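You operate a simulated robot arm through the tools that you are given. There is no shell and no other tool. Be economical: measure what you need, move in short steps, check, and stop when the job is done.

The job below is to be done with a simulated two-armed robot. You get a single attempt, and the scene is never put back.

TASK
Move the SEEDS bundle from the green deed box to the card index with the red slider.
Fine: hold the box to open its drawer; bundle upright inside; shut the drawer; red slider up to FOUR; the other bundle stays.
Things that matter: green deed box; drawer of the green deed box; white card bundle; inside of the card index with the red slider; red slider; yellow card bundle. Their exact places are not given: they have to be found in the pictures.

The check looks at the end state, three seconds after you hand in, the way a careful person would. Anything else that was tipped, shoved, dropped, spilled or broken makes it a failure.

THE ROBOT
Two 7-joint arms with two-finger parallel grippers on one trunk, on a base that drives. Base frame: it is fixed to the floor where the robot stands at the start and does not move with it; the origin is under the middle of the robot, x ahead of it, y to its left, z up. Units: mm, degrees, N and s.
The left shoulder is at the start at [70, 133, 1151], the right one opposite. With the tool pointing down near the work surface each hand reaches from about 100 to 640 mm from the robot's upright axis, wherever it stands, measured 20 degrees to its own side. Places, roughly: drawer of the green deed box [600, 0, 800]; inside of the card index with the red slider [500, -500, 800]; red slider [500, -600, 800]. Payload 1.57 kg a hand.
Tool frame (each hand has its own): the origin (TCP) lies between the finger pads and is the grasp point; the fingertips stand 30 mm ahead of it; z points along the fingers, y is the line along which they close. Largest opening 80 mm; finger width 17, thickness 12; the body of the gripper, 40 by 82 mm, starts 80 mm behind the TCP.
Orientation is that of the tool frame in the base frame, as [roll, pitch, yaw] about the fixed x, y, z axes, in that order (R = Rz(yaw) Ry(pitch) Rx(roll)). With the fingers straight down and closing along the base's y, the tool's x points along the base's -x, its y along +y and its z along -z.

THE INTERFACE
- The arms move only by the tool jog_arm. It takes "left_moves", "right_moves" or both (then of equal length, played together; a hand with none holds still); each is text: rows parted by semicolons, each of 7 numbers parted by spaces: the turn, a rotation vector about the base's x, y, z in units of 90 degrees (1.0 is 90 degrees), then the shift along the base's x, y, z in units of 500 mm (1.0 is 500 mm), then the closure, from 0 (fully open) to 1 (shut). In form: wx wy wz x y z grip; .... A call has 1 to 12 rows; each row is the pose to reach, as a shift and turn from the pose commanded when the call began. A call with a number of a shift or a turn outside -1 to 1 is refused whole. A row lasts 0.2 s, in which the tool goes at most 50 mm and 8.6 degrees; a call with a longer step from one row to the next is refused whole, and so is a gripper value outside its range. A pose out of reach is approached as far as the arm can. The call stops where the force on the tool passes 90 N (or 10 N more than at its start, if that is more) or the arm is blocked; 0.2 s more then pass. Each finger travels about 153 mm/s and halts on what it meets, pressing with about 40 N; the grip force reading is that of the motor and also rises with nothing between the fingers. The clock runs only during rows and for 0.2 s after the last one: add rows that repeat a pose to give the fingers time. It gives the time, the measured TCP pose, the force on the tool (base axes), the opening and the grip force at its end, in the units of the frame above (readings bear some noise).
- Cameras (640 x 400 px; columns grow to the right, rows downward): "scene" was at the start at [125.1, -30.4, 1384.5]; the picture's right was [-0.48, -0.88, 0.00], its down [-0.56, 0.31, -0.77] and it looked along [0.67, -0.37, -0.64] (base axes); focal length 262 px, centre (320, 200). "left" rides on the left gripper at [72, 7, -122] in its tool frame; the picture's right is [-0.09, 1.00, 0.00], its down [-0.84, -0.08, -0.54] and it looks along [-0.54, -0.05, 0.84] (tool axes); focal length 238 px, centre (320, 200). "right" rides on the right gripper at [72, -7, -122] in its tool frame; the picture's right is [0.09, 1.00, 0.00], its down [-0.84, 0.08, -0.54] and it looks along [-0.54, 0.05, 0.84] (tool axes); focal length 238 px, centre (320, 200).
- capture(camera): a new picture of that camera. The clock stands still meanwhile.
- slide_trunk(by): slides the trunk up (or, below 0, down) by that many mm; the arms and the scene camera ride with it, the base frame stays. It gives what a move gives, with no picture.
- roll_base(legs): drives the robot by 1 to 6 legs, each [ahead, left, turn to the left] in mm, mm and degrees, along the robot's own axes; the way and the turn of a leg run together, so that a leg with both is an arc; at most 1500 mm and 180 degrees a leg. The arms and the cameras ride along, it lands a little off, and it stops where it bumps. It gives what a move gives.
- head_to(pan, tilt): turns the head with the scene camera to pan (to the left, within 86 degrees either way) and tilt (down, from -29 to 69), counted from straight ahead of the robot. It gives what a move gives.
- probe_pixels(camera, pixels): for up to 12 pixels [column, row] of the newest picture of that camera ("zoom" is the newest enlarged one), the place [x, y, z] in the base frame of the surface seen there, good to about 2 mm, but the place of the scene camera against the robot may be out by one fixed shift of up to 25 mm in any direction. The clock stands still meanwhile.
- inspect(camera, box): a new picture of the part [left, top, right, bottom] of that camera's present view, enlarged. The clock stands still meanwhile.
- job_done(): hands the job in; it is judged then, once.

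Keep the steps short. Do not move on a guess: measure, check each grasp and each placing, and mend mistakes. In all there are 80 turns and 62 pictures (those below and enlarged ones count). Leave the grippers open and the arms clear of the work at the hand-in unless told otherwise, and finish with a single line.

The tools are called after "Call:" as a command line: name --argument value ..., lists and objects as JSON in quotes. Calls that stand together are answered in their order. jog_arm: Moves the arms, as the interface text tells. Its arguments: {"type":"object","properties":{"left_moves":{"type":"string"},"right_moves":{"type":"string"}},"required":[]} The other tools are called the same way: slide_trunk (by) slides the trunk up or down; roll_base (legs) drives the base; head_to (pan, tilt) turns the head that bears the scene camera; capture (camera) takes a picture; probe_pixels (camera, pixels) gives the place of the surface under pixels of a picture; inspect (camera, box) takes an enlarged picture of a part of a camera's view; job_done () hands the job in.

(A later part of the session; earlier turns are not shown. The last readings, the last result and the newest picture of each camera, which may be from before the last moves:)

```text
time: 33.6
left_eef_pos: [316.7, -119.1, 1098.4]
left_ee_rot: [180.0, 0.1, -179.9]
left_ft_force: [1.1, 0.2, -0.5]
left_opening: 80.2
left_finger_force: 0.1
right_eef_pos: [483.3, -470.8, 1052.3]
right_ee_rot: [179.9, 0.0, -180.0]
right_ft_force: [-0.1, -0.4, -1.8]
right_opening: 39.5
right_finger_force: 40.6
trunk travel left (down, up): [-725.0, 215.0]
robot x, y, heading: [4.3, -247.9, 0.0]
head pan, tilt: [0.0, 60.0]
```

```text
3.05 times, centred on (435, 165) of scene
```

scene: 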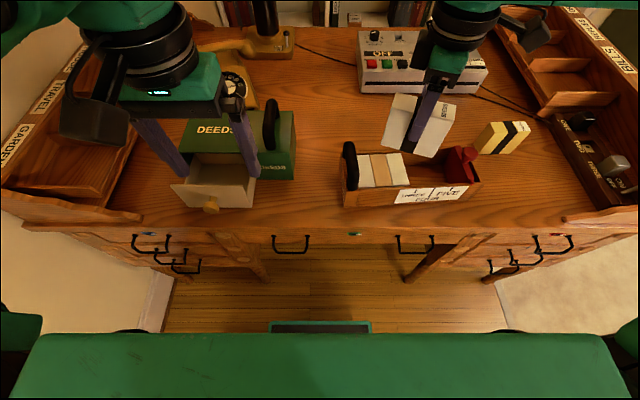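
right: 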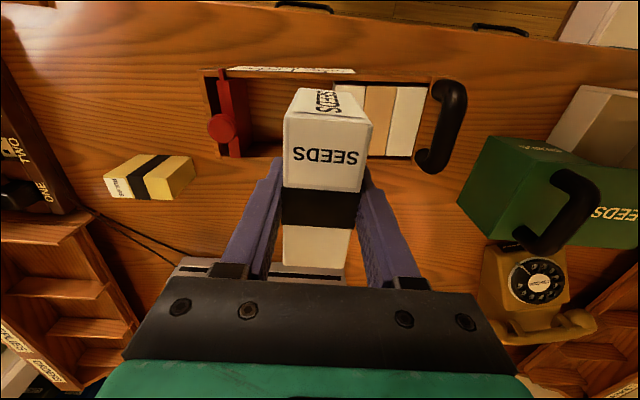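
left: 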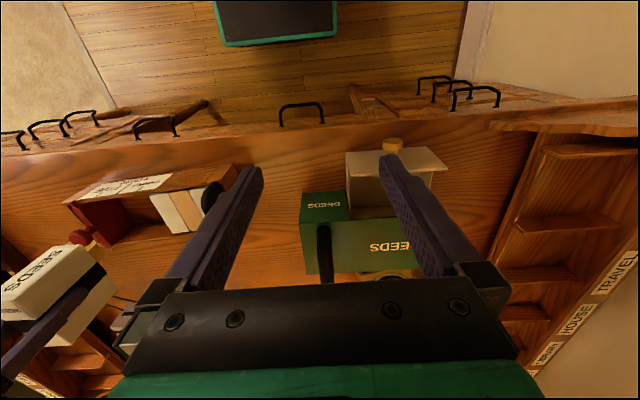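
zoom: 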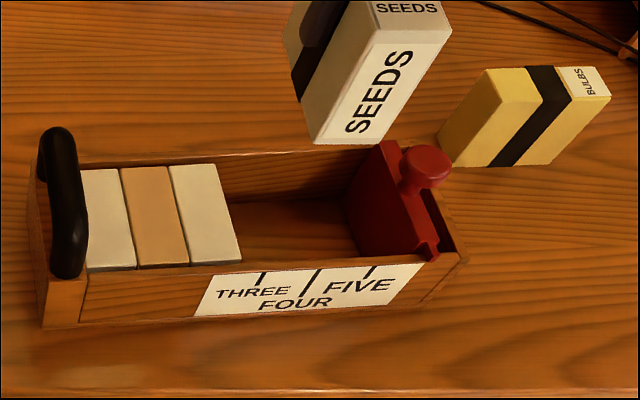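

I probe the index walls, cards and slider in the right picture, and the tick marks in the enlarged scene picture.

Call:
probe_pixels --camera "right" --pixels '[[390, 80], [385, 158], [371, 95], [368, 152], [400, 120], [260, 77], [262, 155], [241, 85], [236, 150], [221, 128], [225, 82], [209, 90]]'

Call:
probe_pixels --camera "zoom" --pixels '[[262, 277], [314, 280], [370, 271], [318, 270], [437, 255], [428, 243], [240, 262], [220, 172], [395, 142], [380, 175], [425, 165], [100, 268]]'

Call:
inspect --camera "right" --box '[190, 55, 430, 175]'

```text
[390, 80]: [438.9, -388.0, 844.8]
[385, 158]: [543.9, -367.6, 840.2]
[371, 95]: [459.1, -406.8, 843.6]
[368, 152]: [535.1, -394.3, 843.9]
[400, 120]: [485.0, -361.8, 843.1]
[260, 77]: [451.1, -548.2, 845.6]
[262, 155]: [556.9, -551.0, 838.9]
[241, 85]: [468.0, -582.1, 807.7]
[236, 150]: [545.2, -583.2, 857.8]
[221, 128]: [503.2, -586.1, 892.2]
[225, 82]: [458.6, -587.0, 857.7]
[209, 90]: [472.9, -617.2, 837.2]
```

```text
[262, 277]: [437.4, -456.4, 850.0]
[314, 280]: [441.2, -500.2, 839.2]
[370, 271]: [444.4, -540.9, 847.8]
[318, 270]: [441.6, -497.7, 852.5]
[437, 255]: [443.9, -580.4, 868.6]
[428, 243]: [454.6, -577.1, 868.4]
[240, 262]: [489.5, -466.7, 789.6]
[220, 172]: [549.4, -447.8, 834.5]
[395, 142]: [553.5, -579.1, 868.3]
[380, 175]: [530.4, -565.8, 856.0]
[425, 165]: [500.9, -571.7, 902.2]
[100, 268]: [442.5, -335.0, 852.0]
```

```text
2.67 times, centred on (310, 115) of right
```

zoom: 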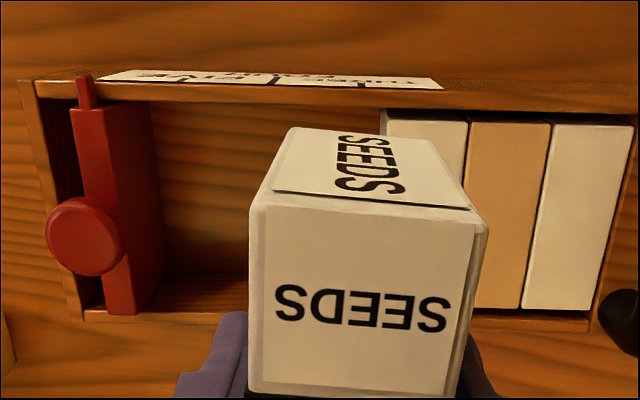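

The tray seems slightly yawed. I probe more wall-top points, the ticks and the pointer in this enlarged right view.

Call:
probe_pixels --camera "zoom" --pixels '[[60, 88], [150, 92], [300, 98], [500, 108], [610, 112], [110, 316], [220, 315], [500, 322], [575, 326], [271, 82], [362, 85], [181, 79]]'

Call:
probe_pixels --camera "right" --pixels '[[224, 78], [222, 84], [231, 102], [250, 130], [248, 105], [246, 150], [340, 95], [228, 145], [232, 145], [240, 145], [246, 157], [228, 110]]'

```text
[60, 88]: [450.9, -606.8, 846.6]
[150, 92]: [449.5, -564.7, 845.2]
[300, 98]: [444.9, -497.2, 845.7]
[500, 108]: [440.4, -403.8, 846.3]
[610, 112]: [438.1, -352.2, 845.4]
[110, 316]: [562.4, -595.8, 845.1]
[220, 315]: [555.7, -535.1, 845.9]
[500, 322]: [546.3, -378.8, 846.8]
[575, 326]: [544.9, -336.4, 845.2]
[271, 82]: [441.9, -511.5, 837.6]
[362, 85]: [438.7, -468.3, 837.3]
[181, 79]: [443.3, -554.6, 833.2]
```

```text
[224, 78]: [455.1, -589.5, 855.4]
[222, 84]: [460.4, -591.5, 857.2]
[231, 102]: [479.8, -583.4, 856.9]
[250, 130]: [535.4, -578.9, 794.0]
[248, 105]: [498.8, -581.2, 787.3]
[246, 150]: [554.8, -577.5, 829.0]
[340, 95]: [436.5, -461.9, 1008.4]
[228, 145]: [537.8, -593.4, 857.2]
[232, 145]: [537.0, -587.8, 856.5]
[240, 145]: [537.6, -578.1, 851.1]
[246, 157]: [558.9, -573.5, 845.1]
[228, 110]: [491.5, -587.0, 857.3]
```

Index yaw is ≈+3°. At y=-450 the tray centre line is x≈496.7, with about 99 mm inside width for the ~91 mm bundle. FOUR is at y≈-511.5 and the pointer at about -590. Next I measure the bundle's ends in hand and the tray floor.

Call:
probe_pixels --camera "right" --pixels '[[305, 97], [340, 97], [295, 120], [360, 125], [290, 255], [315, 262], [340, 258], [292, 264], [265, 115], [265, 95], [275, 140], [345, 265]]'

Call:
inspect --camera "right" --box '[240, 80, 400, 280]'

```text
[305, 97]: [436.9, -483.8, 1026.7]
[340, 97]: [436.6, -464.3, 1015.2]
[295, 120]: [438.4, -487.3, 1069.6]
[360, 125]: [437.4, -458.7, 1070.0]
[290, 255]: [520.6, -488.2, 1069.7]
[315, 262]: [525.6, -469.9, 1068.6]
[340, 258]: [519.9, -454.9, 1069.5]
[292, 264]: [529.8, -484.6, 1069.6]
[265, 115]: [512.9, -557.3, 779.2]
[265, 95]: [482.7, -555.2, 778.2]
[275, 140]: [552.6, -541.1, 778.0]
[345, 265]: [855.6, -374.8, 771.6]
```

```text
2.00 times, centred on (320, 180) of right
```

zoom: 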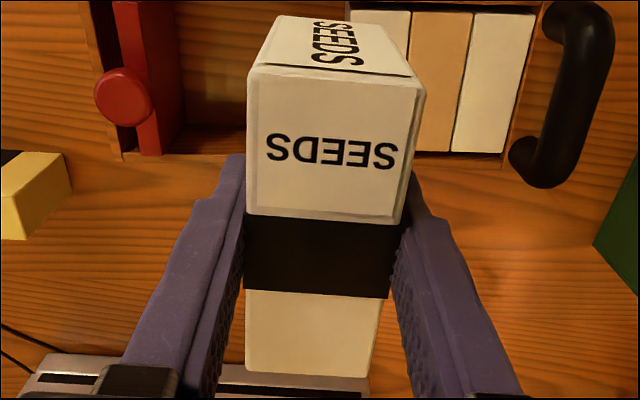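

The bundle is centred on the TCP along x (436.8–529). The floor is at z≈778. I move to [496.3, -450], turn +3.2°, lower to z≈930 with the bundle's bottom at ~863, and check alignment.

Call:
jog_arm --right_moves "0 0 0.036 0.026 0.0416 0 0.8;0 0 0.036 0.026 0.0416 -0.08 0.8;0 0 0.036 0.026 0.0416 -0.16 0.8;0 0 0.036 0.026 0.0416 -0.244 0.8;0 0 0.036 0.026 0.0416 -0.244 0.8;0 0 0.036 0.026 0.0416 -0.244 0.8"

Call:
capture --camera "right"

Call:
inspect --camera "scene" --box '[330, 110, 540, 220]'

```text
time: 35.0
left_eef_pos: [317.3, -119.5, 1097.8]
left_ee_rot: [180.0, 0.0, -180.0]
left_ft_force: [0.2, -0.1, 0.0]
left_opening: 79.8
left_finger_force: 0.0
right_eef_pos: [494.8, -448.2, 930.5]
right_ee_rot: [179.9, 0.0, -176.6]
right_ft_force: [0.3, -0.7, -1.4]
right_opening: 39.5
right_finger_force: 40.6
trunk travel left (down, up): [-725.0, 215.0]
robot x, y, heading: [2.3, -247.9, 0.2]
head pan, tilt: [0.0, 60.0]
```

```text
26 pictures are left
```

right: 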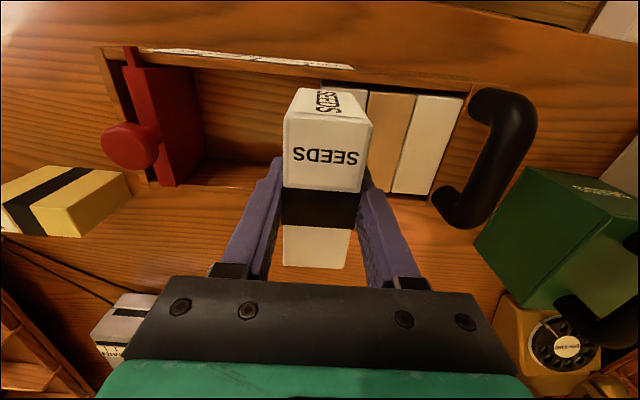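

```text
3.05 times, centred on (435, 165) of scene
```

zoom: 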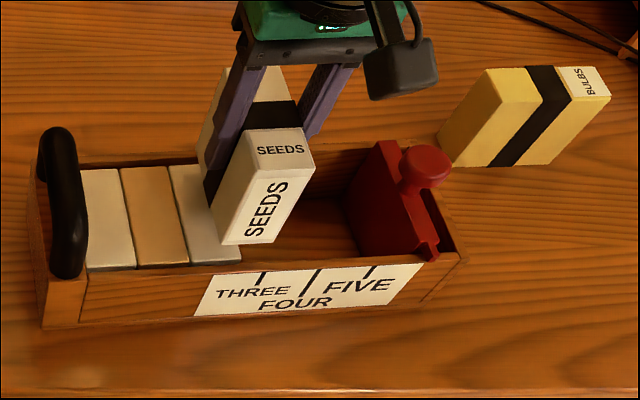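

I probe both wall tops, the card face and the bundle's near face from this closer view.

Call:
probe_pixels --camera "right" --pixels '[[230, 64], [230, 67], [230, 70], [230, 180], [230, 186], [250, 185], [420, 85], [420, 88], [415, 197], [363, 95], [320, 100], [354, 102]]'

Call:
inspect --camera "right" --box '[180, 40, 440, 220]'

```text
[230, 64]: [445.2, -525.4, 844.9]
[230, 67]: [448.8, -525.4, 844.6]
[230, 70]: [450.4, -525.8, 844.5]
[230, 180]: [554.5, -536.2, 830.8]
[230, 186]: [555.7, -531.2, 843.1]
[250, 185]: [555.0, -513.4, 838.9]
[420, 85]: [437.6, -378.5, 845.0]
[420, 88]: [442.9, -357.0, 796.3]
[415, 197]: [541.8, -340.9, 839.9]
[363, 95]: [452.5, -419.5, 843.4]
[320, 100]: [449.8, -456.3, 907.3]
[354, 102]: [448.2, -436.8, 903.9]
```

```text
2.22 times, centred on (310, 130) of right
```

zoom: 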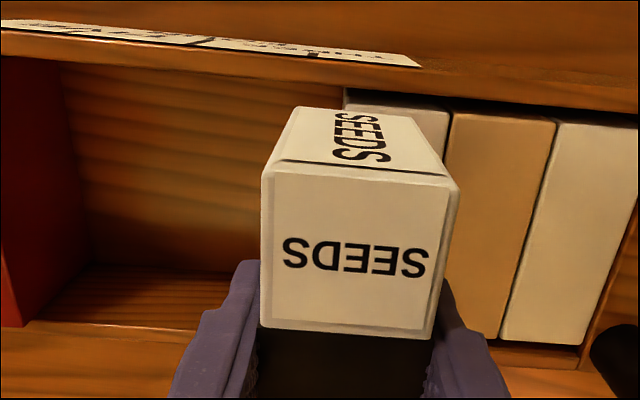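

The near gap is ~3 mm and the far gap ~8 mm, so I'll shift +2.5 mm in x. The first card's face looks nearer than I thought, so I probe its edge.

Call:
probe_pixels --camera "right" --pixels '[[323, 82], [324, 84], [327, 83], [340, 86], [366, 95], [362, 140], [368, 160], [326, 87]]'

Call:
probe_pixels --camera "left" --pixels '[[152, 195], [155, 205], [165, 225], [175, 232], [168, 193], [190, 215], [148, 197], [170, 234]]'

```text
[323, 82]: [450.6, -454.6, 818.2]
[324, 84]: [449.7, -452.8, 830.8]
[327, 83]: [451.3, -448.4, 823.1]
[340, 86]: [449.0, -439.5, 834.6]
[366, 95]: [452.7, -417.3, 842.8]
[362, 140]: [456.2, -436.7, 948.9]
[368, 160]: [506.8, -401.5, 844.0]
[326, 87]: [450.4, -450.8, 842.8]
```

```text
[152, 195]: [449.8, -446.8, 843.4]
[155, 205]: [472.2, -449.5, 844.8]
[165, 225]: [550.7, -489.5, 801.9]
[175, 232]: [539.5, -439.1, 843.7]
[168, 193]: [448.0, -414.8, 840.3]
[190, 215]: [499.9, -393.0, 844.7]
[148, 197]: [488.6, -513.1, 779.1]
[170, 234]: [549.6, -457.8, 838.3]
```

The first card's face is at y≈-450..-445, so the slot to FOUR is only ~53 mm. I re-aim the bundle to centre y≈-490, x≈499.6, which leaves room for the finger beside the cards. Then I lower into the tray to z≈862 and read the force.

Call:
jog_arm --right_moves "0 0 0 0.0096 -0.082 0 0.8;0 0 0 0.0096 -0.082 0 0.8;0 0 0 0.0096 -0.082 -0.04 0.8;0 0 0 0.0096 -0.082 -0.07 0.8;0 0 0 0.0096 -0.082 -0.1 0.8;0 0 0 0.0096 -0.082 -0.12 0.8;0 0 0 0.0096 -0.082 -0.136 0.8;0 0 0 0.0096 -0.082 -0.136 0.8"

Call:
capture --camera "right"

Call:
inspect --camera "scene" --box '[330, 110, 540, 220]'

```text
time: 36.8
left_eef_pos: [317.1, -119.9, 1097.8]
left_ee_rot: [180.0, 0.0, -179.9]
left_ft_force: [0.2, -0.8, -0.7]
left_opening: 80.2
left_finger_force: 0.1
right_eef_pos: [500.6, -491.5, 861.6]
right_ee_rot: [179.8, 0.1, -176.6]
right_ft_force: [0.1, -0.8, -0.9]
right_opening: 39.6
right_finger_force: 40.1
trunk travel left (down, up): [-725.0, 215.0]
robot x, y, heading: [-0.3, -245.4, 0.0]
head pan, tilt: [0.0, 60.0]
```

```text
23 pictures are left
```

right: 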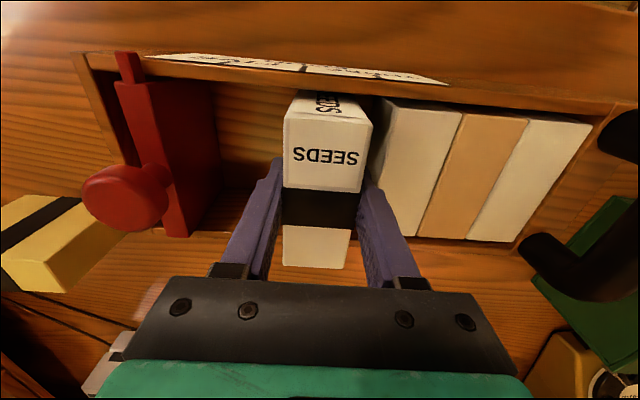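

```text
3.05 times, centred on (435, 165) of scene
```

zoom: 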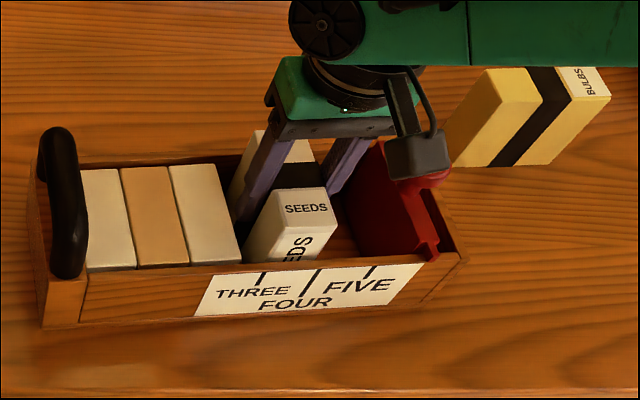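

It went in without touching anything. I lower slowly to about 845 to seat it on the floor.

Call:
jog_arm --right_moves "0 0 0 0 0 -0.012 0.8;0 0 0 0 0 -0.022 0.8;0 0 0 0 0 -0.028 0.8;0 0 0 0 0 -0.032 0.8;0 0 0 0 0 -0.032 0.8"

```text
time: 38.0
left_eef_pos: [317.2, -119.1, 1098.8]
left_ee_rot: [-180.0, 0.0, -179.8]
left_ft_force: [-0.2, -0.4, -0.4]
left_opening: 79.9
left_finger_force: 0.0
right_eef_pos: [500.2, -490.6, 844.8]
right_ee_rot: [179.8, 0.1, -176.5]
right_ft_force: [0.1, -0.2, -0.7]
right_opening: 39.6
right_finger_force: 39.7
trunk travel left (down, up): [-725.0, 215.0]
robot x, y, heading: [-2.1, -245.0, 0.2]
head pan, tilt: [0.0, 60.0]
```

There is no contact force yet. I lower in 1 mm steps, up to 5 mm more.

Call:
jog_arm --right_moves "0 0 0 0 0 -0.002 0.8;0 0 0 0 0 -0.004 0.8;0 0 0 0 0 -0.006 0.8;0 0 0 0 0 -0.006 0.8"

Call:
probe_pixels --camera "right" --pixels '[[320, 150], [320, 240], [250, 130], [240, 170], [400, 150]]'

```text
time: 39.0
left_eef_pos: [314.7, -118.7, 1099.4]
left_ee_rot: [180.0, 0.0, -179.9]
left_ft_force: [0.4, 0.7, 0.3]
left_opening: 80.2
left_finger_force: 0.1
right_eef_pos: [499.3, -491.7, 845.9]
right_ee_rot: [-180.0, 0.5, -176.5]
right_ft_force: [3.9, -5.6, 22.1]
right_opening: 39.6
right_finger_force: 40.1
trunk travel left (down, up): [-725.0, 215.0]
robot x, y, heading: [1.0, -246.0, 0.0]
head pan, tilt: [0.0, 60.0]
```

```text
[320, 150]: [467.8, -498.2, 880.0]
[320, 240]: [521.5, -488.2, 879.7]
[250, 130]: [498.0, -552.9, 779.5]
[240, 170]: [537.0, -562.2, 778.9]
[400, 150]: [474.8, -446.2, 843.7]
```

It is seated (22 N upward). I relax 2 mm, open to 50 mm only, wait, and rise straight up 150 mm.

Call:
jog_arm --right_moves "0 0 0 0 0 0.004 0.8;0 0 0 0 0 0.004 0.6;0 0 0 0 0 0.004 0.375;0 0 0 0 0 0.004 0.375;0 0 0 0 0 0.03 0.375;0 0 0 0 0 0.08 0.375;0 0 0 0 0 0.15 0.375;0 0 0 0 0 0.23 0.375;0 0 0 0 0 0.3 0.375;0 0 0 0 0 0.3 0.375"

Call:
capture --camera "right"

Call:
inspect --camera "scene" --box '[330, 110, 540, 220]'

```text
time: 41.2
left_eef_pos: [316.9, -120.2, 1098.8]
left_ee_rot: [-180.0, 0.0, -179.8]
left_ft_force: [0.2, 0.6, 0.1]
left_opening: 80.2
left_finger_force: 0.0
right_eef_pos: [499.7, -490.1, 993.3]
right_ee_rot: [179.9, 0.0, -176.6]
right_ft_force: [0.3, 0.9, 0.5]
right_opening: 50.2
right_finger_force: 0.1
trunk travel left (down, up): [-725.0, 215.0]
robot x, y, heading: [0.8, -247.9, 0.1]
head pan, tilt: [0.0, 60.0]
```

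```text
21 pictures are left
```

right: 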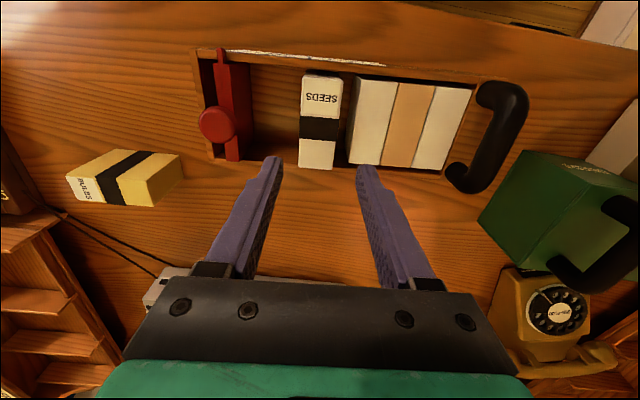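

```text
3.05 times, centred on (435, 165) of scene
```

zoom: 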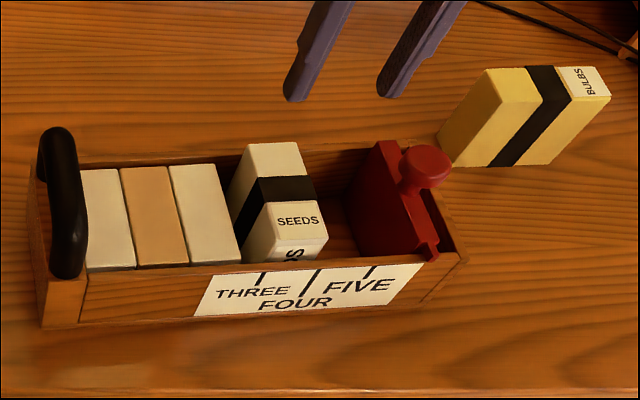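

The bundle stands upright inside, between the cards and the slider. Now I measure the slider's red knob at (216,124), plus the pointer, ticks and bundle position, from this view.

Call:
probe_pixels --camera "right" --pixels '[[216, 124], [201, 124], [233, 124], [216, 108], [216, 140], [221, 55], [233, 100], [238, 100], [241, 120], [305, 120], [340, 120], [352, 120]]'

Call:
inspect --camera "right" --box '[185, 40, 345, 170]'

```text
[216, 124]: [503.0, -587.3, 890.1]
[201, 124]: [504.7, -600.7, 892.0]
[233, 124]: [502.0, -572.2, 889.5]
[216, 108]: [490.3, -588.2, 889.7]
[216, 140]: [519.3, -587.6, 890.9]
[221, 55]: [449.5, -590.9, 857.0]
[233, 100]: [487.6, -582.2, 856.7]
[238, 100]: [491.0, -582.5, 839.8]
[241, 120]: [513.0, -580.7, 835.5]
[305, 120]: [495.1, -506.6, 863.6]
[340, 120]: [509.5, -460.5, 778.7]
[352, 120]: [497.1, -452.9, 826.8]
```

```text
3.08 times, centred on (265, 105) of right
```

zoom: 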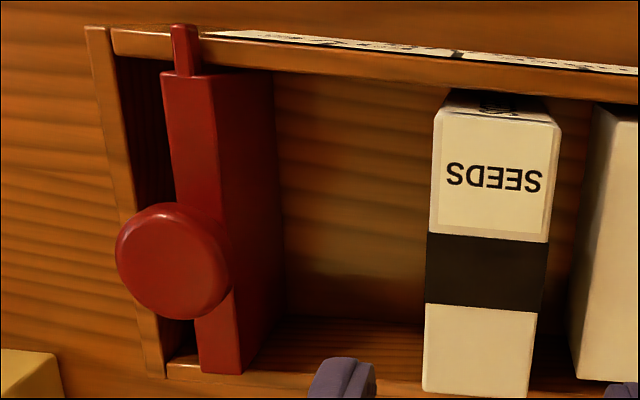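

The knob centre is at [504.5, -587] with its top at z=891. FOUR is about 80 mm further along +y. I turn the hand -90° so the fingers stand fore and aft of the knob, clear of the bundle, while moving above it.

Call:
jog_arm --right_moves "0 0 -0.09 0 -0.018 0 0.25;0 0 -0.18 0 -0.036 0 0.25;0 0 -0.27 0 -0.054 0 0.25;0 0 -0.36 0 -0.072 0 0.25;0 0 -0.45 0 -0.09 0 0.25;0 0 -0.54 0.005 -0.108 0 0.25;0 0 -0.63 0.01 -0.126 0 0.25;0 0 -0.72 0.01 -0.144 0 0.25;0 0 -0.81 0.01 -0.162 0 0.25;0 0 -0.9 0.01 -0.18 0 0.25;0 0 -0.99 0.01 -0.194 0 0.25;0 0 -1 0.01 -0.194 0 0.25"

Call:
capture --camera "right"

```text
time: 43.8
left_eef_pos: [317.1, -119.2, 1098.5]
left_ee_rot: [-180.0, 0.0, -180.0]
left_ft_force: [-0.7, -0.3, -0.2]
left_opening: 79.8
left_finger_force: 0.0
right_eef_pos: [505.7, -588.7, 991.7]
right_ee_rot: [179.9, 0.1, 93.2]
right_ft_force: [0.2, -0.2, 0.1]
right_opening: 60.0
right_finger_force: 0.1
trunk travel left (down, up): [-725.0, 215.0]
robot x, y, heading: [2.9, -249.1, 0.4]
head pan, tilt: [0.0, 60.0]
```

```text
18 pictures are left
```

right: 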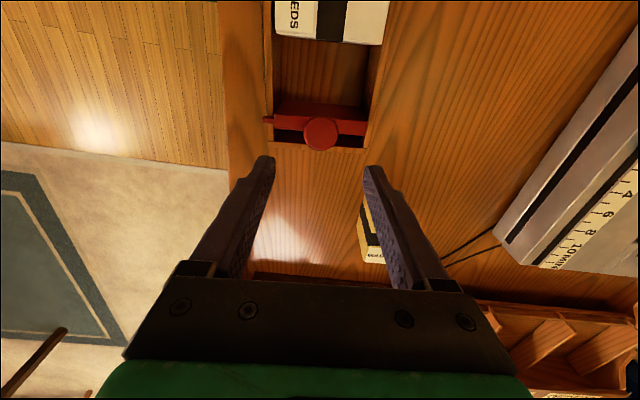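

Call:
probe_pixels --camera "right" --pixels '[[320, 133], [306, 133], [336, 133], [320, 119], [320, 148], [268, 119], [365, 250], [278, 108]]'

```text
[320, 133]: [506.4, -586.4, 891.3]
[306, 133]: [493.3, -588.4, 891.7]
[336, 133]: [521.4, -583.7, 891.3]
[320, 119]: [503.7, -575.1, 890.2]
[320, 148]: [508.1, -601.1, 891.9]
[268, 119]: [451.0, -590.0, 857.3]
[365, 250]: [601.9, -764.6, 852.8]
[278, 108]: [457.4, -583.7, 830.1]
```

The knob centre is confirmed at [506.8, -587.5]. I lower to z≈896, with the fingertips 2 mm above the bundle's top, and close on the knob.

Call:
jog_arm --right_moves "0 0 0 0.002 0.002 -0.08 0.25;0 0 0 0.002 0.002 -0.15 0.25;0 0 0 0.002 0.002 -0.191 0.25;0 0 0 0.002 0.002 -0.191 0.25;0 0 0 0.002 0.002 -0.191 0.5;0 0 0 0.002 0.002 -0.191 0.75;0 0 0 0.002 0.002 -0.191 0.85;0 0 0 0.002 0.002 -0.191 0.85"

Call:
capture --camera "right"

```text
time: 45.6
left_eef_pos: [316.9, -120.1, 1099.5]
left_ee_rot: [-180.0, 0.0, -179.8]
left_ft_force: [-0.2, 0.3, 0.4]
left_opening: 79.9
left_finger_force: 0.0
right_eef_pos: [505.5, -586.0, 898.1]
right_ee_rot: [180.0, 0.0, 93.4]
right_ft_force: [-0.5, 0.6, -1.2]
right_opening: 32.6
right_finger_force: 39.3
trunk travel left (down, up): [-725.0, 215.0]
robot x, y, heading: [-2.2, -246.9, 0.0]
head pan, tilt: [0.0, 60.0]
```

```text
17 pictures are left
```

right: 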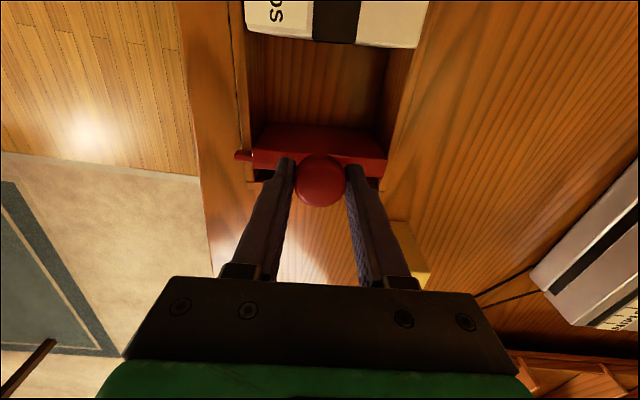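

The knob is gripped. I slide it 66 mm along the tray (+y, -3.8 mm in x) and check.

Call:
jog_arm --right_moves "0 0 0 -0.0013 0.022 0 0.85;0 0 0 -0.0026 0.044 0 0.85;0 0 0 -0.0038 0.066 0 0.85;0 0 0 -0.005 0.088 0 0.85;0 0 0 -0.0064 0.11 0 0.85;0 0 0 -0.0077 0.132 0 0.85;0 0 0 -0.0077 0.132 0 0.85"

Call:
inspect --camera "scene" --box '[330, 110, 540, 220]'

Call:
capture --camera "right"

```text
time: 47.2
left_eef_pos: [317.9, -119.4, 1099.7]
left_ee_rot: [-180.0, 0.1, -179.9]
left_ft_force: [-0.2, -0.1, 0.1]
left_opening: 80.2
left_finger_force: 0.0
right_eef_pos: [502.0, -521.0, 898.0]
right_ee_rot: [179.9, 0.0, 93.4]
right_ft_force: [0.2, -1.3, 0.4]
right_opening: 32.2
right_finger_force: 40.1
trunk travel left (down, up): [-725.0, 215.0]
robot x, y, heading: [-1.3, -249.5, 0.1]
head pan, tilt: [0.0, 60.0]
```

```text
3.05 times, centred on (435, 165) of scene
```

zoom: 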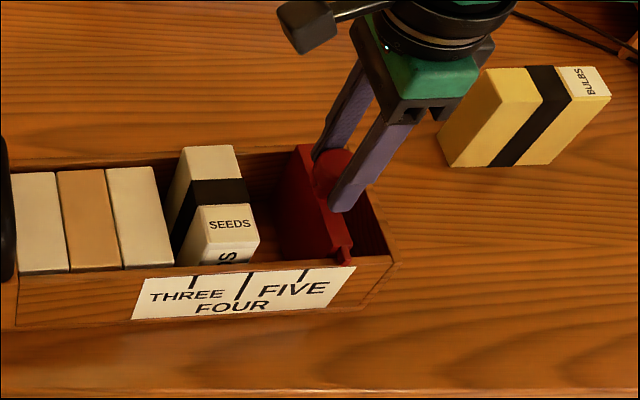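

```text
15 pictures are left
```

right: 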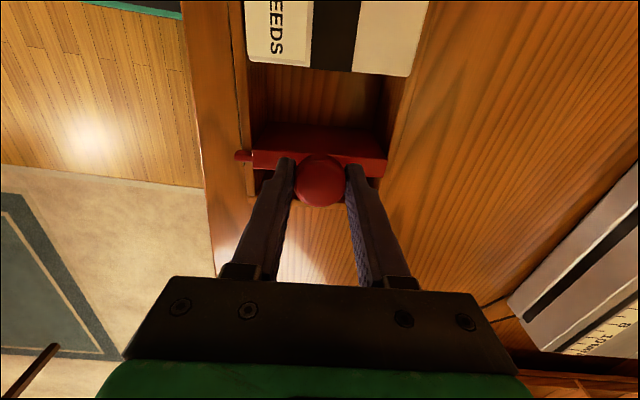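

The whole tray moved about 43 mm with the slider, which slid only ~23 mm inside it. Nothing else was touched, but the tray must be held. I'll grip its handle with the left hand, put the tray back, then slide. I look with the left camera first.

Call:
capture --camera "left"

```text
14 pictures are left
```

left: 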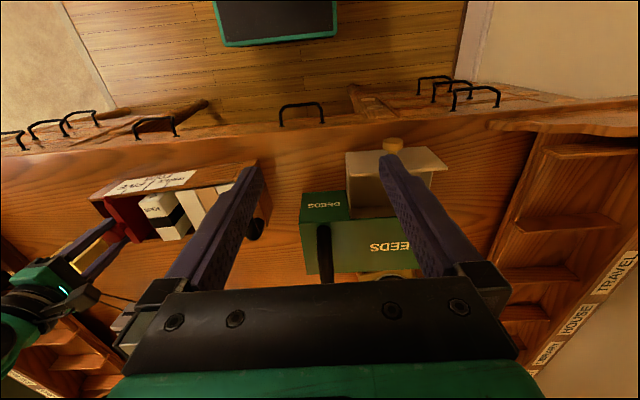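

The left finger hides the handle. I move the left hand above its expected place, about [480, -262, 1020], and look.

Call:
jog_arm --left_moves "0 0 0 0.054 -0.048 -0.026 0;0 0 0 0.108 -0.096 -0.052 0;0 0 0 0.162 -0.144 -0.078 0;0 0 0 0.216 -0.192 -0.104 0;0 0 0 0.27 -0.24 -0.13 0;0 0 0 0.32 -0.286 -0.156 0;0 0 0 0.32 -0.286 -0.156 0"

Call:
capture --camera "left"

```text
time: 48.8
left_eef_pos: [478.6, -262.8, 1020.3]
left_ee_rot: [-179.9, 0.0, -179.9]
left_ft_force: [-0.4, 0.7, 0.5]
left_opening: 80.2
left_finger_force: 0.1
right_eef_pos: [503.0, -520.3, 896.7]
right_ee_rot: [179.8, 0.0, 93.4]
right_ft_force: [0.1, -0.2, -0.4]
right_opening: 32.5
right_finger_force: 39.8
trunk travel left (down, up): [-725.0, 215.0]
robot x, y, heading: [0.8, -247.9, 0.2]
head pan, tilt: [0.0, 60.0]
```

```text
13 pictures are left
```

left: 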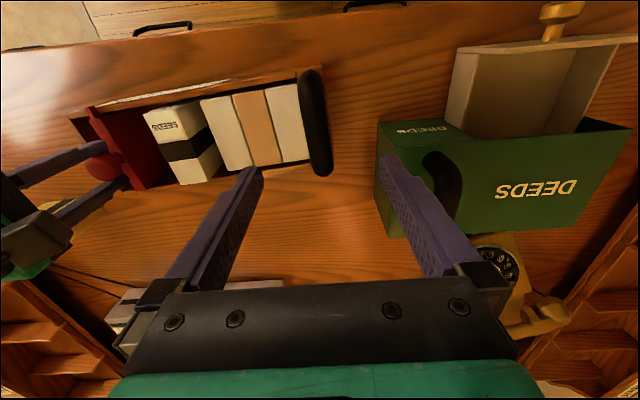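

I probe the handle bar, the tray wall tops, the ticks and the pointer here to get the tray's current pose.

Call:
probe_pixels --camera "left" --pixels '[[309, 80], [312, 105], [316, 130], [319, 160], [304, 115], [324, 115], [250, 81], [150, 100], [240, 140], [220, 160], [84, 108], [110, 190]]'

Call:
inspect --camera "left" --box '[60, 55, 340, 200]'

```text
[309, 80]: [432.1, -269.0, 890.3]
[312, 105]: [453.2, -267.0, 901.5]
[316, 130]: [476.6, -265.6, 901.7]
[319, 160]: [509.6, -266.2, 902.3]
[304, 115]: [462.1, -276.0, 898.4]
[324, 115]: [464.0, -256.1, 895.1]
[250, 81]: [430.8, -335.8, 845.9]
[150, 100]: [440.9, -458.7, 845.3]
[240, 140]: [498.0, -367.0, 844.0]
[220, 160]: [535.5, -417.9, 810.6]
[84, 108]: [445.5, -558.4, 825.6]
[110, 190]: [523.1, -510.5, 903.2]
```

```text
2.29 times, centred on (200, 128) of left
```

zoom: 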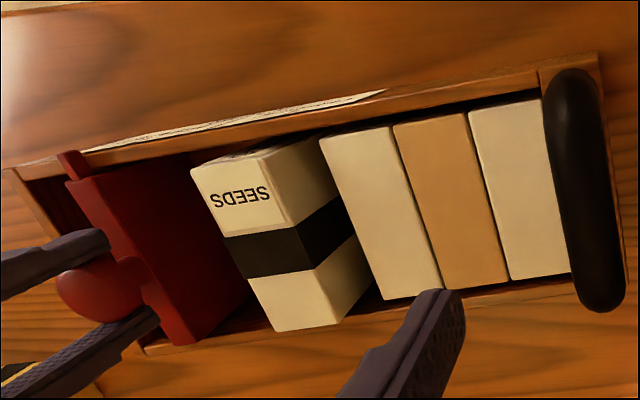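

The handle bar is at y≈-266 with its top at z=902, and the tray is still yawed ~3°. I turn the left hand +3.3°, lower to z≈888 and grip the bar.

Call:
jog_arm --left_moves "0 0 0.037 0.006 -0.006 -0.06 0;0 0 0.037 0.006 -0.006 -0.14 0;0 0 0.037 0.006 -0.006 -0.22 0;0 0 0.037 0.006 -0.006 -0.264 0;0 0 0.037 0.006 -0.006 -0.264 0;0 0 0.037 0.006 -0.006 -0.264 0.4;0 0 0.037 0.006 -0.006 -0.264 0.8;0 0 0.037 0.006 -0.006 -0.264 0.9;0 0 0.037 0.006 -0.006 -0.264 0.9"

```text
time: 50.8
left_eef_pos: [478.3, -265.3, 889.1]
left_ee_rot: [179.9, -0.1, -176.5]
left_ft_force: [1.4, -1.1, -0.5]
left_opening: 25.6
left_finger_force: 37.2
right_eef_pos: [502.4, -519.8, 899.3]
right_ee_rot: [-179.9, -0.1, 93.2]
right_ft_force: [-2.1, -0.7, 0.5]
right_opening: 32.5
right_finger_force: 39.6
trunk travel left (down, up): [-725.0, 215.0]
robot x, y, heading: [-0.7, -245.0, 0.2]
head pan, tilt: [0.0, 60.0]
```

The handle is held. To learn exactly how far the tray shifted, I take the same enlarged scene view and probe the ticks and pointer as before.

Call:
inspect --camera "scene" --box '[330, 110, 540, 220]'

Call:
probe_pixels --camera "zoom" --pixels '[[194, 282], [241, 285], [245, 278], [304, 274], [347, 256], [350, 250], [385, 262], [352, 290], [130, 318], [20, 322], [225, 158], [300, 150]]'

```text
3.05 times, centred on (435, 165) of scene
```

zoom: 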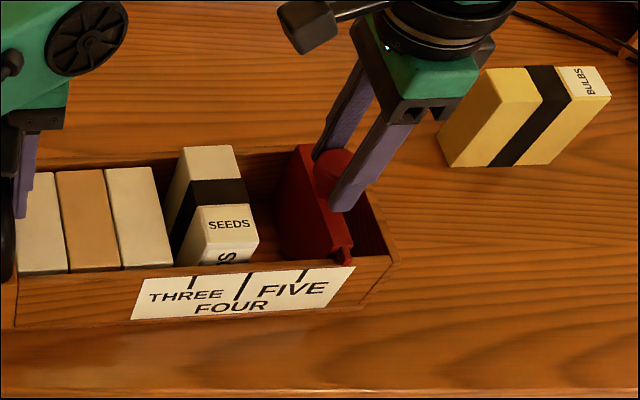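

```text
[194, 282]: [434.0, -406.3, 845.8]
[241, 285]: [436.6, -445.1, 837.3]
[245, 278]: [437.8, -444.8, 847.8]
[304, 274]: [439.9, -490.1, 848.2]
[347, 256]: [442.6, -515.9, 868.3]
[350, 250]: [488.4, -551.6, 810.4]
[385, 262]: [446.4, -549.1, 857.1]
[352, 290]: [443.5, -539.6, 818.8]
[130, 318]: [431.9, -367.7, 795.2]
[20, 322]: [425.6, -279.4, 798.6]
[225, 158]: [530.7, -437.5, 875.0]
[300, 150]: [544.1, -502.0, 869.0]
```

The tray shifted about 52 mm along its own axis and the slider slid only ~12.5 mm inside it. The right hand holds the slider still while the left hand pulls the tray back 52 mm by its handle, which also moves the slider towards FOUR.

Call:
jog_arm --left_moves "0 0 0 0.0008 -0.013 0 0.9;0 0 0 0.0016 -0.026 0 0.9;0 0 0 0.0024 -0.039 0 0.9;0 0 0 0.0032 -0.052 0 0.9;0 0 0 0.004 -0.065 0 0.9;0 0 0 0.0048 -0.078 0 0.9;0 0 0 0.0056 -0.091 0 0.9;0 0 0 0.0064 -0.104 0 0.9;0 0 0 0.0064 -0.104 0 0.9" --right_moves "0 0 0 0 0 0 0.85;0 0 0 0 0 0 0.85;0 0 0 0 0 0 0.85;0 0 0 0 0 0 0.85;0 0 0 0 0 0 0.85;0 0 0 0 0 0 0.85;0 0 0 0 0 0 0.85;0 0 0 0 0 0 0.85;0 0 0 0 0 0 0.85"

Call:
inspect --camera "scene" --box '[330, 110, 540, 220]'

Call:
probe_pixels --camera "zoom" --pixels '[[262, 277], [314, 280], [318, 272], [370, 271], [343, 255], [347, 256], [351, 258]]'

```text
time: 52.8
left_eef_pos: [483.5, -317.4, 888.4]
left_ee_rot: [-180.0, 0.0, -176.5]
left_ft_force: [3.7, 2.4, 2.1]
left_opening: 25.5
left_finger_force: 36.5
right_eef_pos: [503.1, -520.0, 897.9]
right_ee_rot: [-180.0, 0.0, 93.5]
right_ft_force: [-2.9, -0.6, -0.6]
right_opening: 32.5
right_finger_force: 39.7
trunk travel left (down, up): [-725.0, 215.0]
robot x, y, heading: [-0.3, -249.7, 0.2]
head pan, tilt: [0.0, 60.0]
```

```text
3.05 times, centred on (435, 165) of scene
```

zoom: 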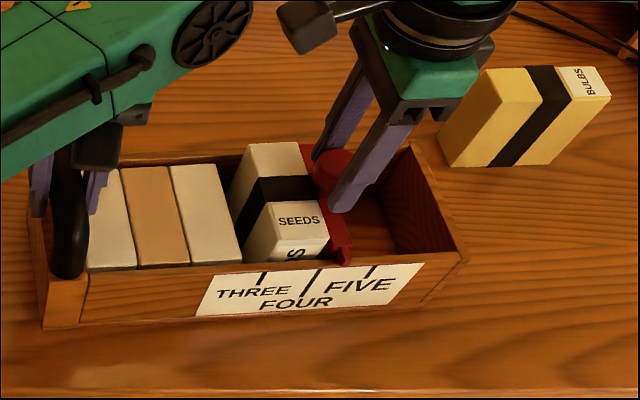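

```text
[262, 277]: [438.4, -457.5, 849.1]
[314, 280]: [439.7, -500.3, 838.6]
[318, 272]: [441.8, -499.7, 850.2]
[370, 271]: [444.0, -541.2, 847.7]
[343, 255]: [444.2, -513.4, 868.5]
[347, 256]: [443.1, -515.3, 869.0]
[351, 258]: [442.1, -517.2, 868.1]
```

The tray is back in place to ~1 mm, and the pointer (scene y≈-515) is 15 mm short of FOUR (≈-500). The left hand holds while the right slides the knob 14 mm further in small steps.

Call:
jog_arm --right_moves "0 0 0 -0.0004 0.007 0 0.85;0 0 0 -0.0008 0.014 0 0.85;0 0 0 -0.0012 0.021 0 0.85;0 0 0 -0.0016 0.028 0 0.85;0 0 0 -0.0016 0.028 0 0.85;0 0 0 -0.0016 0.028 0 0.85"

Call:
inspect --camera "scene" --box '[385, 160, 485, 220]'

```text
time: 54.2
left_eef_pos: [482.9, -317.1, 888.7]
left_ee_rot: [-180.0, 0.1, -176.5]
left_ft_force: [-0.2, 1.6, 6.2]
left_opening: 25.5
left_finger_force: 36.9
right_eef_pos: [502.3, -507.0, 897.4]
right_ee_rot: [-180.0, 0.0, 93.3]
right_ft_force: [-2.3, -1.5, -4.1]
right_opening: 32.6
right_finger_force: 40.1
trunk travel left (down, up): [-725.0, 215.0]
robot x, y, heading: [0.0, -247.0, 0.2]
head pan, tilt: [0.0, 60.0]
```

```text
6.40 times, centred on (435, 190) of scene
```

zoom: 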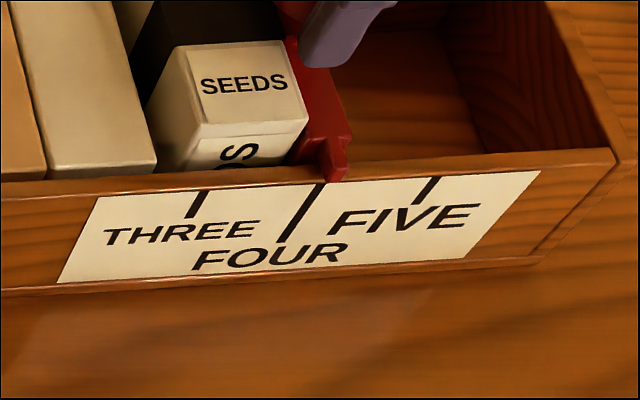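

Call:
probe_pixels --camera "zoom" --pixels '[[328, 170], [337, 173], [346, 172], [337, 165], [319, 190], [310, 205], [322, 187], [290, 235]]'

```text
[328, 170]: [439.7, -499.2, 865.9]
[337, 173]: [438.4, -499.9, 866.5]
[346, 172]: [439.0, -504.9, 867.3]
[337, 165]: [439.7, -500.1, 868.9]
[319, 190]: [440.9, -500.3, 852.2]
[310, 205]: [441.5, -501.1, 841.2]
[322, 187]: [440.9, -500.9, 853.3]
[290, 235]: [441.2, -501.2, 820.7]
```

The pointer centre (≈-501) is on the FOUR tick (≈-500.7) within about 1 mm. I open the right hand and raise it, then open the left hand and raise it.

Call:
jog_arm --left_moves "0 0 0 0 0 0 0.9;0 0 0 0 0 0 0.9;0 0 0 0 0 0 0.9;0 0 0 0 0 0 0.9;0 0 0 0 0 0 0.9;0 0 0 0 0 0 0.9;0 0 0 0 0 0 0.5;0 0 0 0 0 0 0;0 0 0 0 0 0 0;0 0 0 0 0 0.05 0;0 0 0 0 0 0.13 0;0 0 0 0 0 0.22 0" --right_moves "0 0 0 0 0 0 0.5;0 0 0 0 0 0 0.25;0 0 0 0 0 0 0.25;0 0 0 0 0 0.04 0.25;0 0 0 0 0 0.12 0.25;0 0 0 0 0 0.2 0.25;0 0 0 0 0 0.26 0.25;0 0 0 0 0 0.3 0.25;0 0 0 0 0 0.3 0.25;0 0 0 0 0 0.3 0.25;0 0 0 0 0 0.3 0.25;0 0 0 0 0 0.3 0.25"

Call:
capture --camera "scene"

```text
time: 56.8
left_eef_pos: [481.8, -317.3, 1000.1]
left_ee_rot: [180.0, 0.1, -176.4]
left_ft_force: [-0.4, -0.4, -0.2]
left_opening: 80.2
left_finger_force: 0.0
right_eef_pos: [501.6, -504.8, 1047.0]
right_ee_rot: [180.0, 0.1, 93.4]
right_ft_force: [-0.5, 0.0, 0.5]
right_opening: 60.0
right_finger_force: 0.1
trunk travel left (down, up): [-725.0, 215.0]
robot x, y, heading: [-0.6, -249.9, 0.2]
head pan, tilt: [0.0, 60.0]
```

```text
8 pictures are left
```

scene: 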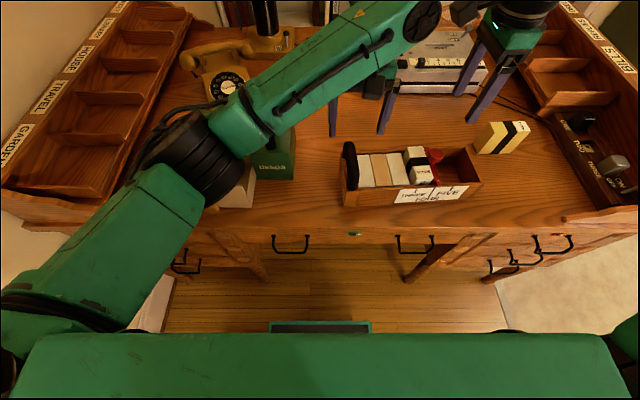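

The index looks right: bundle upright, slider at FOUR, BULBS untouched. Next is closing the drawer. I retract the left hand and turn the right hand back, both high up.

Call:
jog_arm --left_moves "0 0 -0.037 0 0 0.08 0;0 0 -0.037 -0.02 0.02 0.14 0;0 0 -0.037 -0.05 0.06 0.2 0;0 0 -0.037 -0.09 0.11 0.2 0;0 0 -0.037 -0.13 0.16 0.2 0;0 0 -0.037 -0.17 0.21 0.2 0;0 0 -0.037 -0.21 0.26 0.2 0;0 0 -0.037 -0.25 0.31 0.2 0;0 0 -0.037 -0.28 0.36 0.2 0;0 0 -0.037 -0.31 0.4 0.2 0;0 0 -0.037 -0.324 0.414 0.2 0;0 0 -0.037 -0.324 0.414 0.2 0" --right_moves "0 0 0.0875 0 0.008 0 0.25;0 0 0.175 0 0.016 0 0.25;0 0 0.2625 0 0.024 0 0.25;0 0 0.35 0 0.032 0 0.25;0 0 0.4375 0 0.04 0 0.25;0 0 0.525 0 0.048 0 0.25;0 0 0.6125 0 0.056 0 0.1;0 0 0.7 0 0.064 0 0;0 0 0.7875 0 0.072 0 0;0 0 0.875 0 0.08 0 0;0 0 0.962 0 0.09 0 0;0 0 0.962 0 0.1 0 0"

Call:
roll_base --legs '[[0, 248, 0], [80, 0, 0]]'

```text
time: 59.4
left_eef_pos: [320.9, -110.4, 1096.9]
left_ee_rot: [179.9, 0.0, -179.8]
left_ft_force: [-1.3, -0.4, -0.9]
left_opening: 79.7
left_finger_force: 0.1
right_eef_pos: [501.0, -456.4, 1047.2]
right_ee_rot: [179.9, -0.1, 180.0]
right_ft_force: [0.8, 0.6, 0.1]
right_opening: 80.0
right_finger_force: 0.0
trunk travel left (down, up): [-725.0, 215.0]
robot x, y, heading: [-0.2, -245.2, -0.1]
head pan, tilt: [0.0, 60.0]
```

```text
time: 61.9
left_eef_pos: [398.6, 135.0, 1097.7]
left_ee_rot: [-180.0, 0.0, -179.8]
left_ft_force: [-0.6, -0.3, -0.1]
left_opening: 80.1
left_finger_force: 0.0
right_eef_pos: [577.8, -210.6, 1049.7]
right_ee_rot: [180.0, 0.3, 180.0]
right_ft_force: [0.6, 0.0, 0.2]
right_opening: 80.5
right_finger_force: 0.1
trunk travel left (down, up): [-725.0, 215.0]
robot x, y, heading: [80.4, -4.6, 0.1]
head pan, tilt: [0.0, 60.0]
```

I move the right hand onto the box handle, down to z≈923 as before, and close. The left hand goes high above the knob's expected place at [388, -3].

Call:
jog_arm --left_moves "0 0 0 0 -0.05 0 0;0 0 0 0 -0.1 0 0;0 0 0 0 -0.15 0 0;0 0 0 0 -0.2 0 0;0 0 0 -0.01 -0.25 0 0;0 0 0 -0.02 -0.276 -0.06 0;0 0 0 -0.02 -0.276 -0.14 0;0 0 0 -0.02 -0.276 -0.22 0;0 0 0 -0.02 -0.276 -0.296 0;0 0 0 -0.02 -0.276 -0.296 0;0 0 0 -0.02 -0.276 -0.296 0" --right_moves "0 0 0 -0.01 0.08 0 0;0 0 0 -0.01 0.157 0 0;0 0 0 -0.01 0.157 0 0;0 0 0 -0.01 0.157 -0.08 0;0 0 0 -0.01 0.157 -0.16 0;0 0 0 -0.01 0.157 -0.22 0;0 0 0 -0.01 0.157 -0.253 0;0 0 0 -0.01 0.157 -0.253 0;0 0 0 -0.01 0.157 -0.253 0.4;0 0 0 -0.01 0.157 -0.253 0.8;0 0 0 -0.01 0.157 -0.253 0.9"

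Call:
capture --camera "left"

```text
time: 64.3
left_eef_pos: [390.7, -2.3, 948.2]
left_ee_rot: [-179.9, -0.1, -179.7]
left_ft_force: [0.3, -0.1, -0.3]
left_opening: 80.2
left_finger_force: 0.1
right_eef_pos: [572.4, -132.4, 922.2]
right_ee_rot: [180.0, 0.0, -180.0]
right_ft_force: [-0.4, 0.9, 0.7]
right_opening: 25.4
right_finger_force: 37.3
trunk travel left (down, up): [-725.0, 215.0]
robot x, y, heading: [81.1, -2.6, 0.1]
head pan, tilt: [0.0, 60.0]
```

```text
7 pictures are left
```

left: 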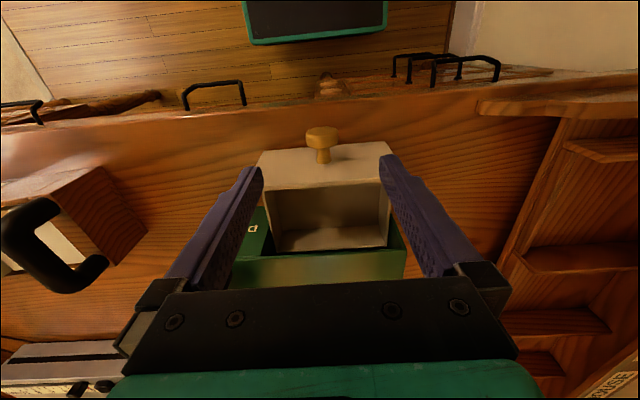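

Call:
probe_pixels --camera "left" --pixels '[[322, 133], [309, 137], [336, 137], [322, 143], [323, 157], [300, 165]]'

```text
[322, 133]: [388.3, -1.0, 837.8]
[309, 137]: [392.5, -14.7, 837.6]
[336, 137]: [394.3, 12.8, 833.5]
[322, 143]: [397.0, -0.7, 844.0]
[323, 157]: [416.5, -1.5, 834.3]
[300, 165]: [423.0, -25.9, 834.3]
```

The knob head is at x≈388–400, y≈-1, and the drawer front is at x≈423, so it has 84 mm to close. I lower onto the knob at x=397 and grip.

Call:
jog_arm --left_moves "0 0 0 0.012 0.002 -0.08 0;0 0 0 0.012 0.002 -0.16 0;0 0 0 0.012 0.002 -0.238 0;0 0 0 0.012 0.002 -0.238 0.4;0 0 0 0.012 0.002 -0.238 0.8;0 0 0 0.012 0.002 -0.238 0.9;0 0 0 0.012 0.002 -0.238 0.9"

```text
time: 65.9
left_eef_pos: [396.3, -3.2, 827.7]
left_ee_rot: [180.0, 0.0, -179.8]
left_ft_force: [-0.5, 5.9, 0.3]
left_opening: 32.7
left_finger_force: 39.6
right_eef_pos: [573.9, -133.9, 922.5]
right_ee_rot: [179.8, 0.1, -180.0]
right_ft_force: [-0.1, -5.4, -0.7]
right_opening: 25.7
right_finger_force: 37.1
trunk travel left (down, up): [-725.0, 215.0]
robot x, y, heading: [80.0, -5.6, -0.2]
head pan, tilt: [0.0, 60.0]
```

Both are held. I push the drawer shut, 86 mm in small steps, while the right hand holds the box.

Call:
jog_arm --left_moves "0 0 0 0.018 0.002 0 0.9;0 0 0 0.036 0.002 0 0.9;0 0 0 0.054 0.002 0 0.9;0 0 0 0.072 0.002 0 0.9;0 0 0 0.09 0.002 0 0.9;0 0 0 0.108 0.002 0 0.9;0 0 0 0.126 0.002 0 0.9;0 0 0 0.144 0.002 0 0.9;0 0 0 0.16 0.002 0 0.9;0 0 0 0.168 0.002 0 0.9;0 0 0 0.172 0.002 0 0.9;0 0 0 0.172 0.002 0 0.9"

Call:
capture --camera "left"

```text
time: 68.5
left_eef_pos: [483.2, 0.2, 829.5]
left_ee_rot: [180.0, 0.0, -179.8]
left_ft_force: [-6.5, -0.1, -0.7]
left_opening: 32.6
left_finger_force: 39.4
right_eef_pos: [574.3, -130.9, 921.8]
right_ee_rot: [-180.0, 0.2, 180.0]
right_ft_force: [6.7, 1.5, 1.9]
right_opening: 25.4
right_finger_force: 36.6
trunk travel left (down, up): [-725.0, 215.0]
robot x, y, heading: [80.4, -5.8, 0.3]
head pan, tilt: [0.0, 60.0]
```

```text
6 pictures are left
```

left: 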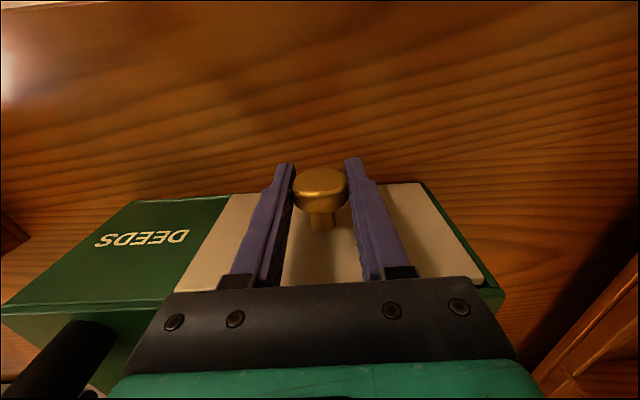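

The force rose to 6.5 N and the view matches the original closed one. I probe the drawer face against the box face.

Call:
probe_pixels --camera "left" --pixels '[[220, 250], [420, 240], [350, 260], [180, 225], [120, 240], [160, 270]]'

```text
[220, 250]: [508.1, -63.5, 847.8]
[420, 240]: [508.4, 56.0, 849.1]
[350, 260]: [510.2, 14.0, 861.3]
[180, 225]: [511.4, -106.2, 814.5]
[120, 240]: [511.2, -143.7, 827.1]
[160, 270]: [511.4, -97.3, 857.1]
```

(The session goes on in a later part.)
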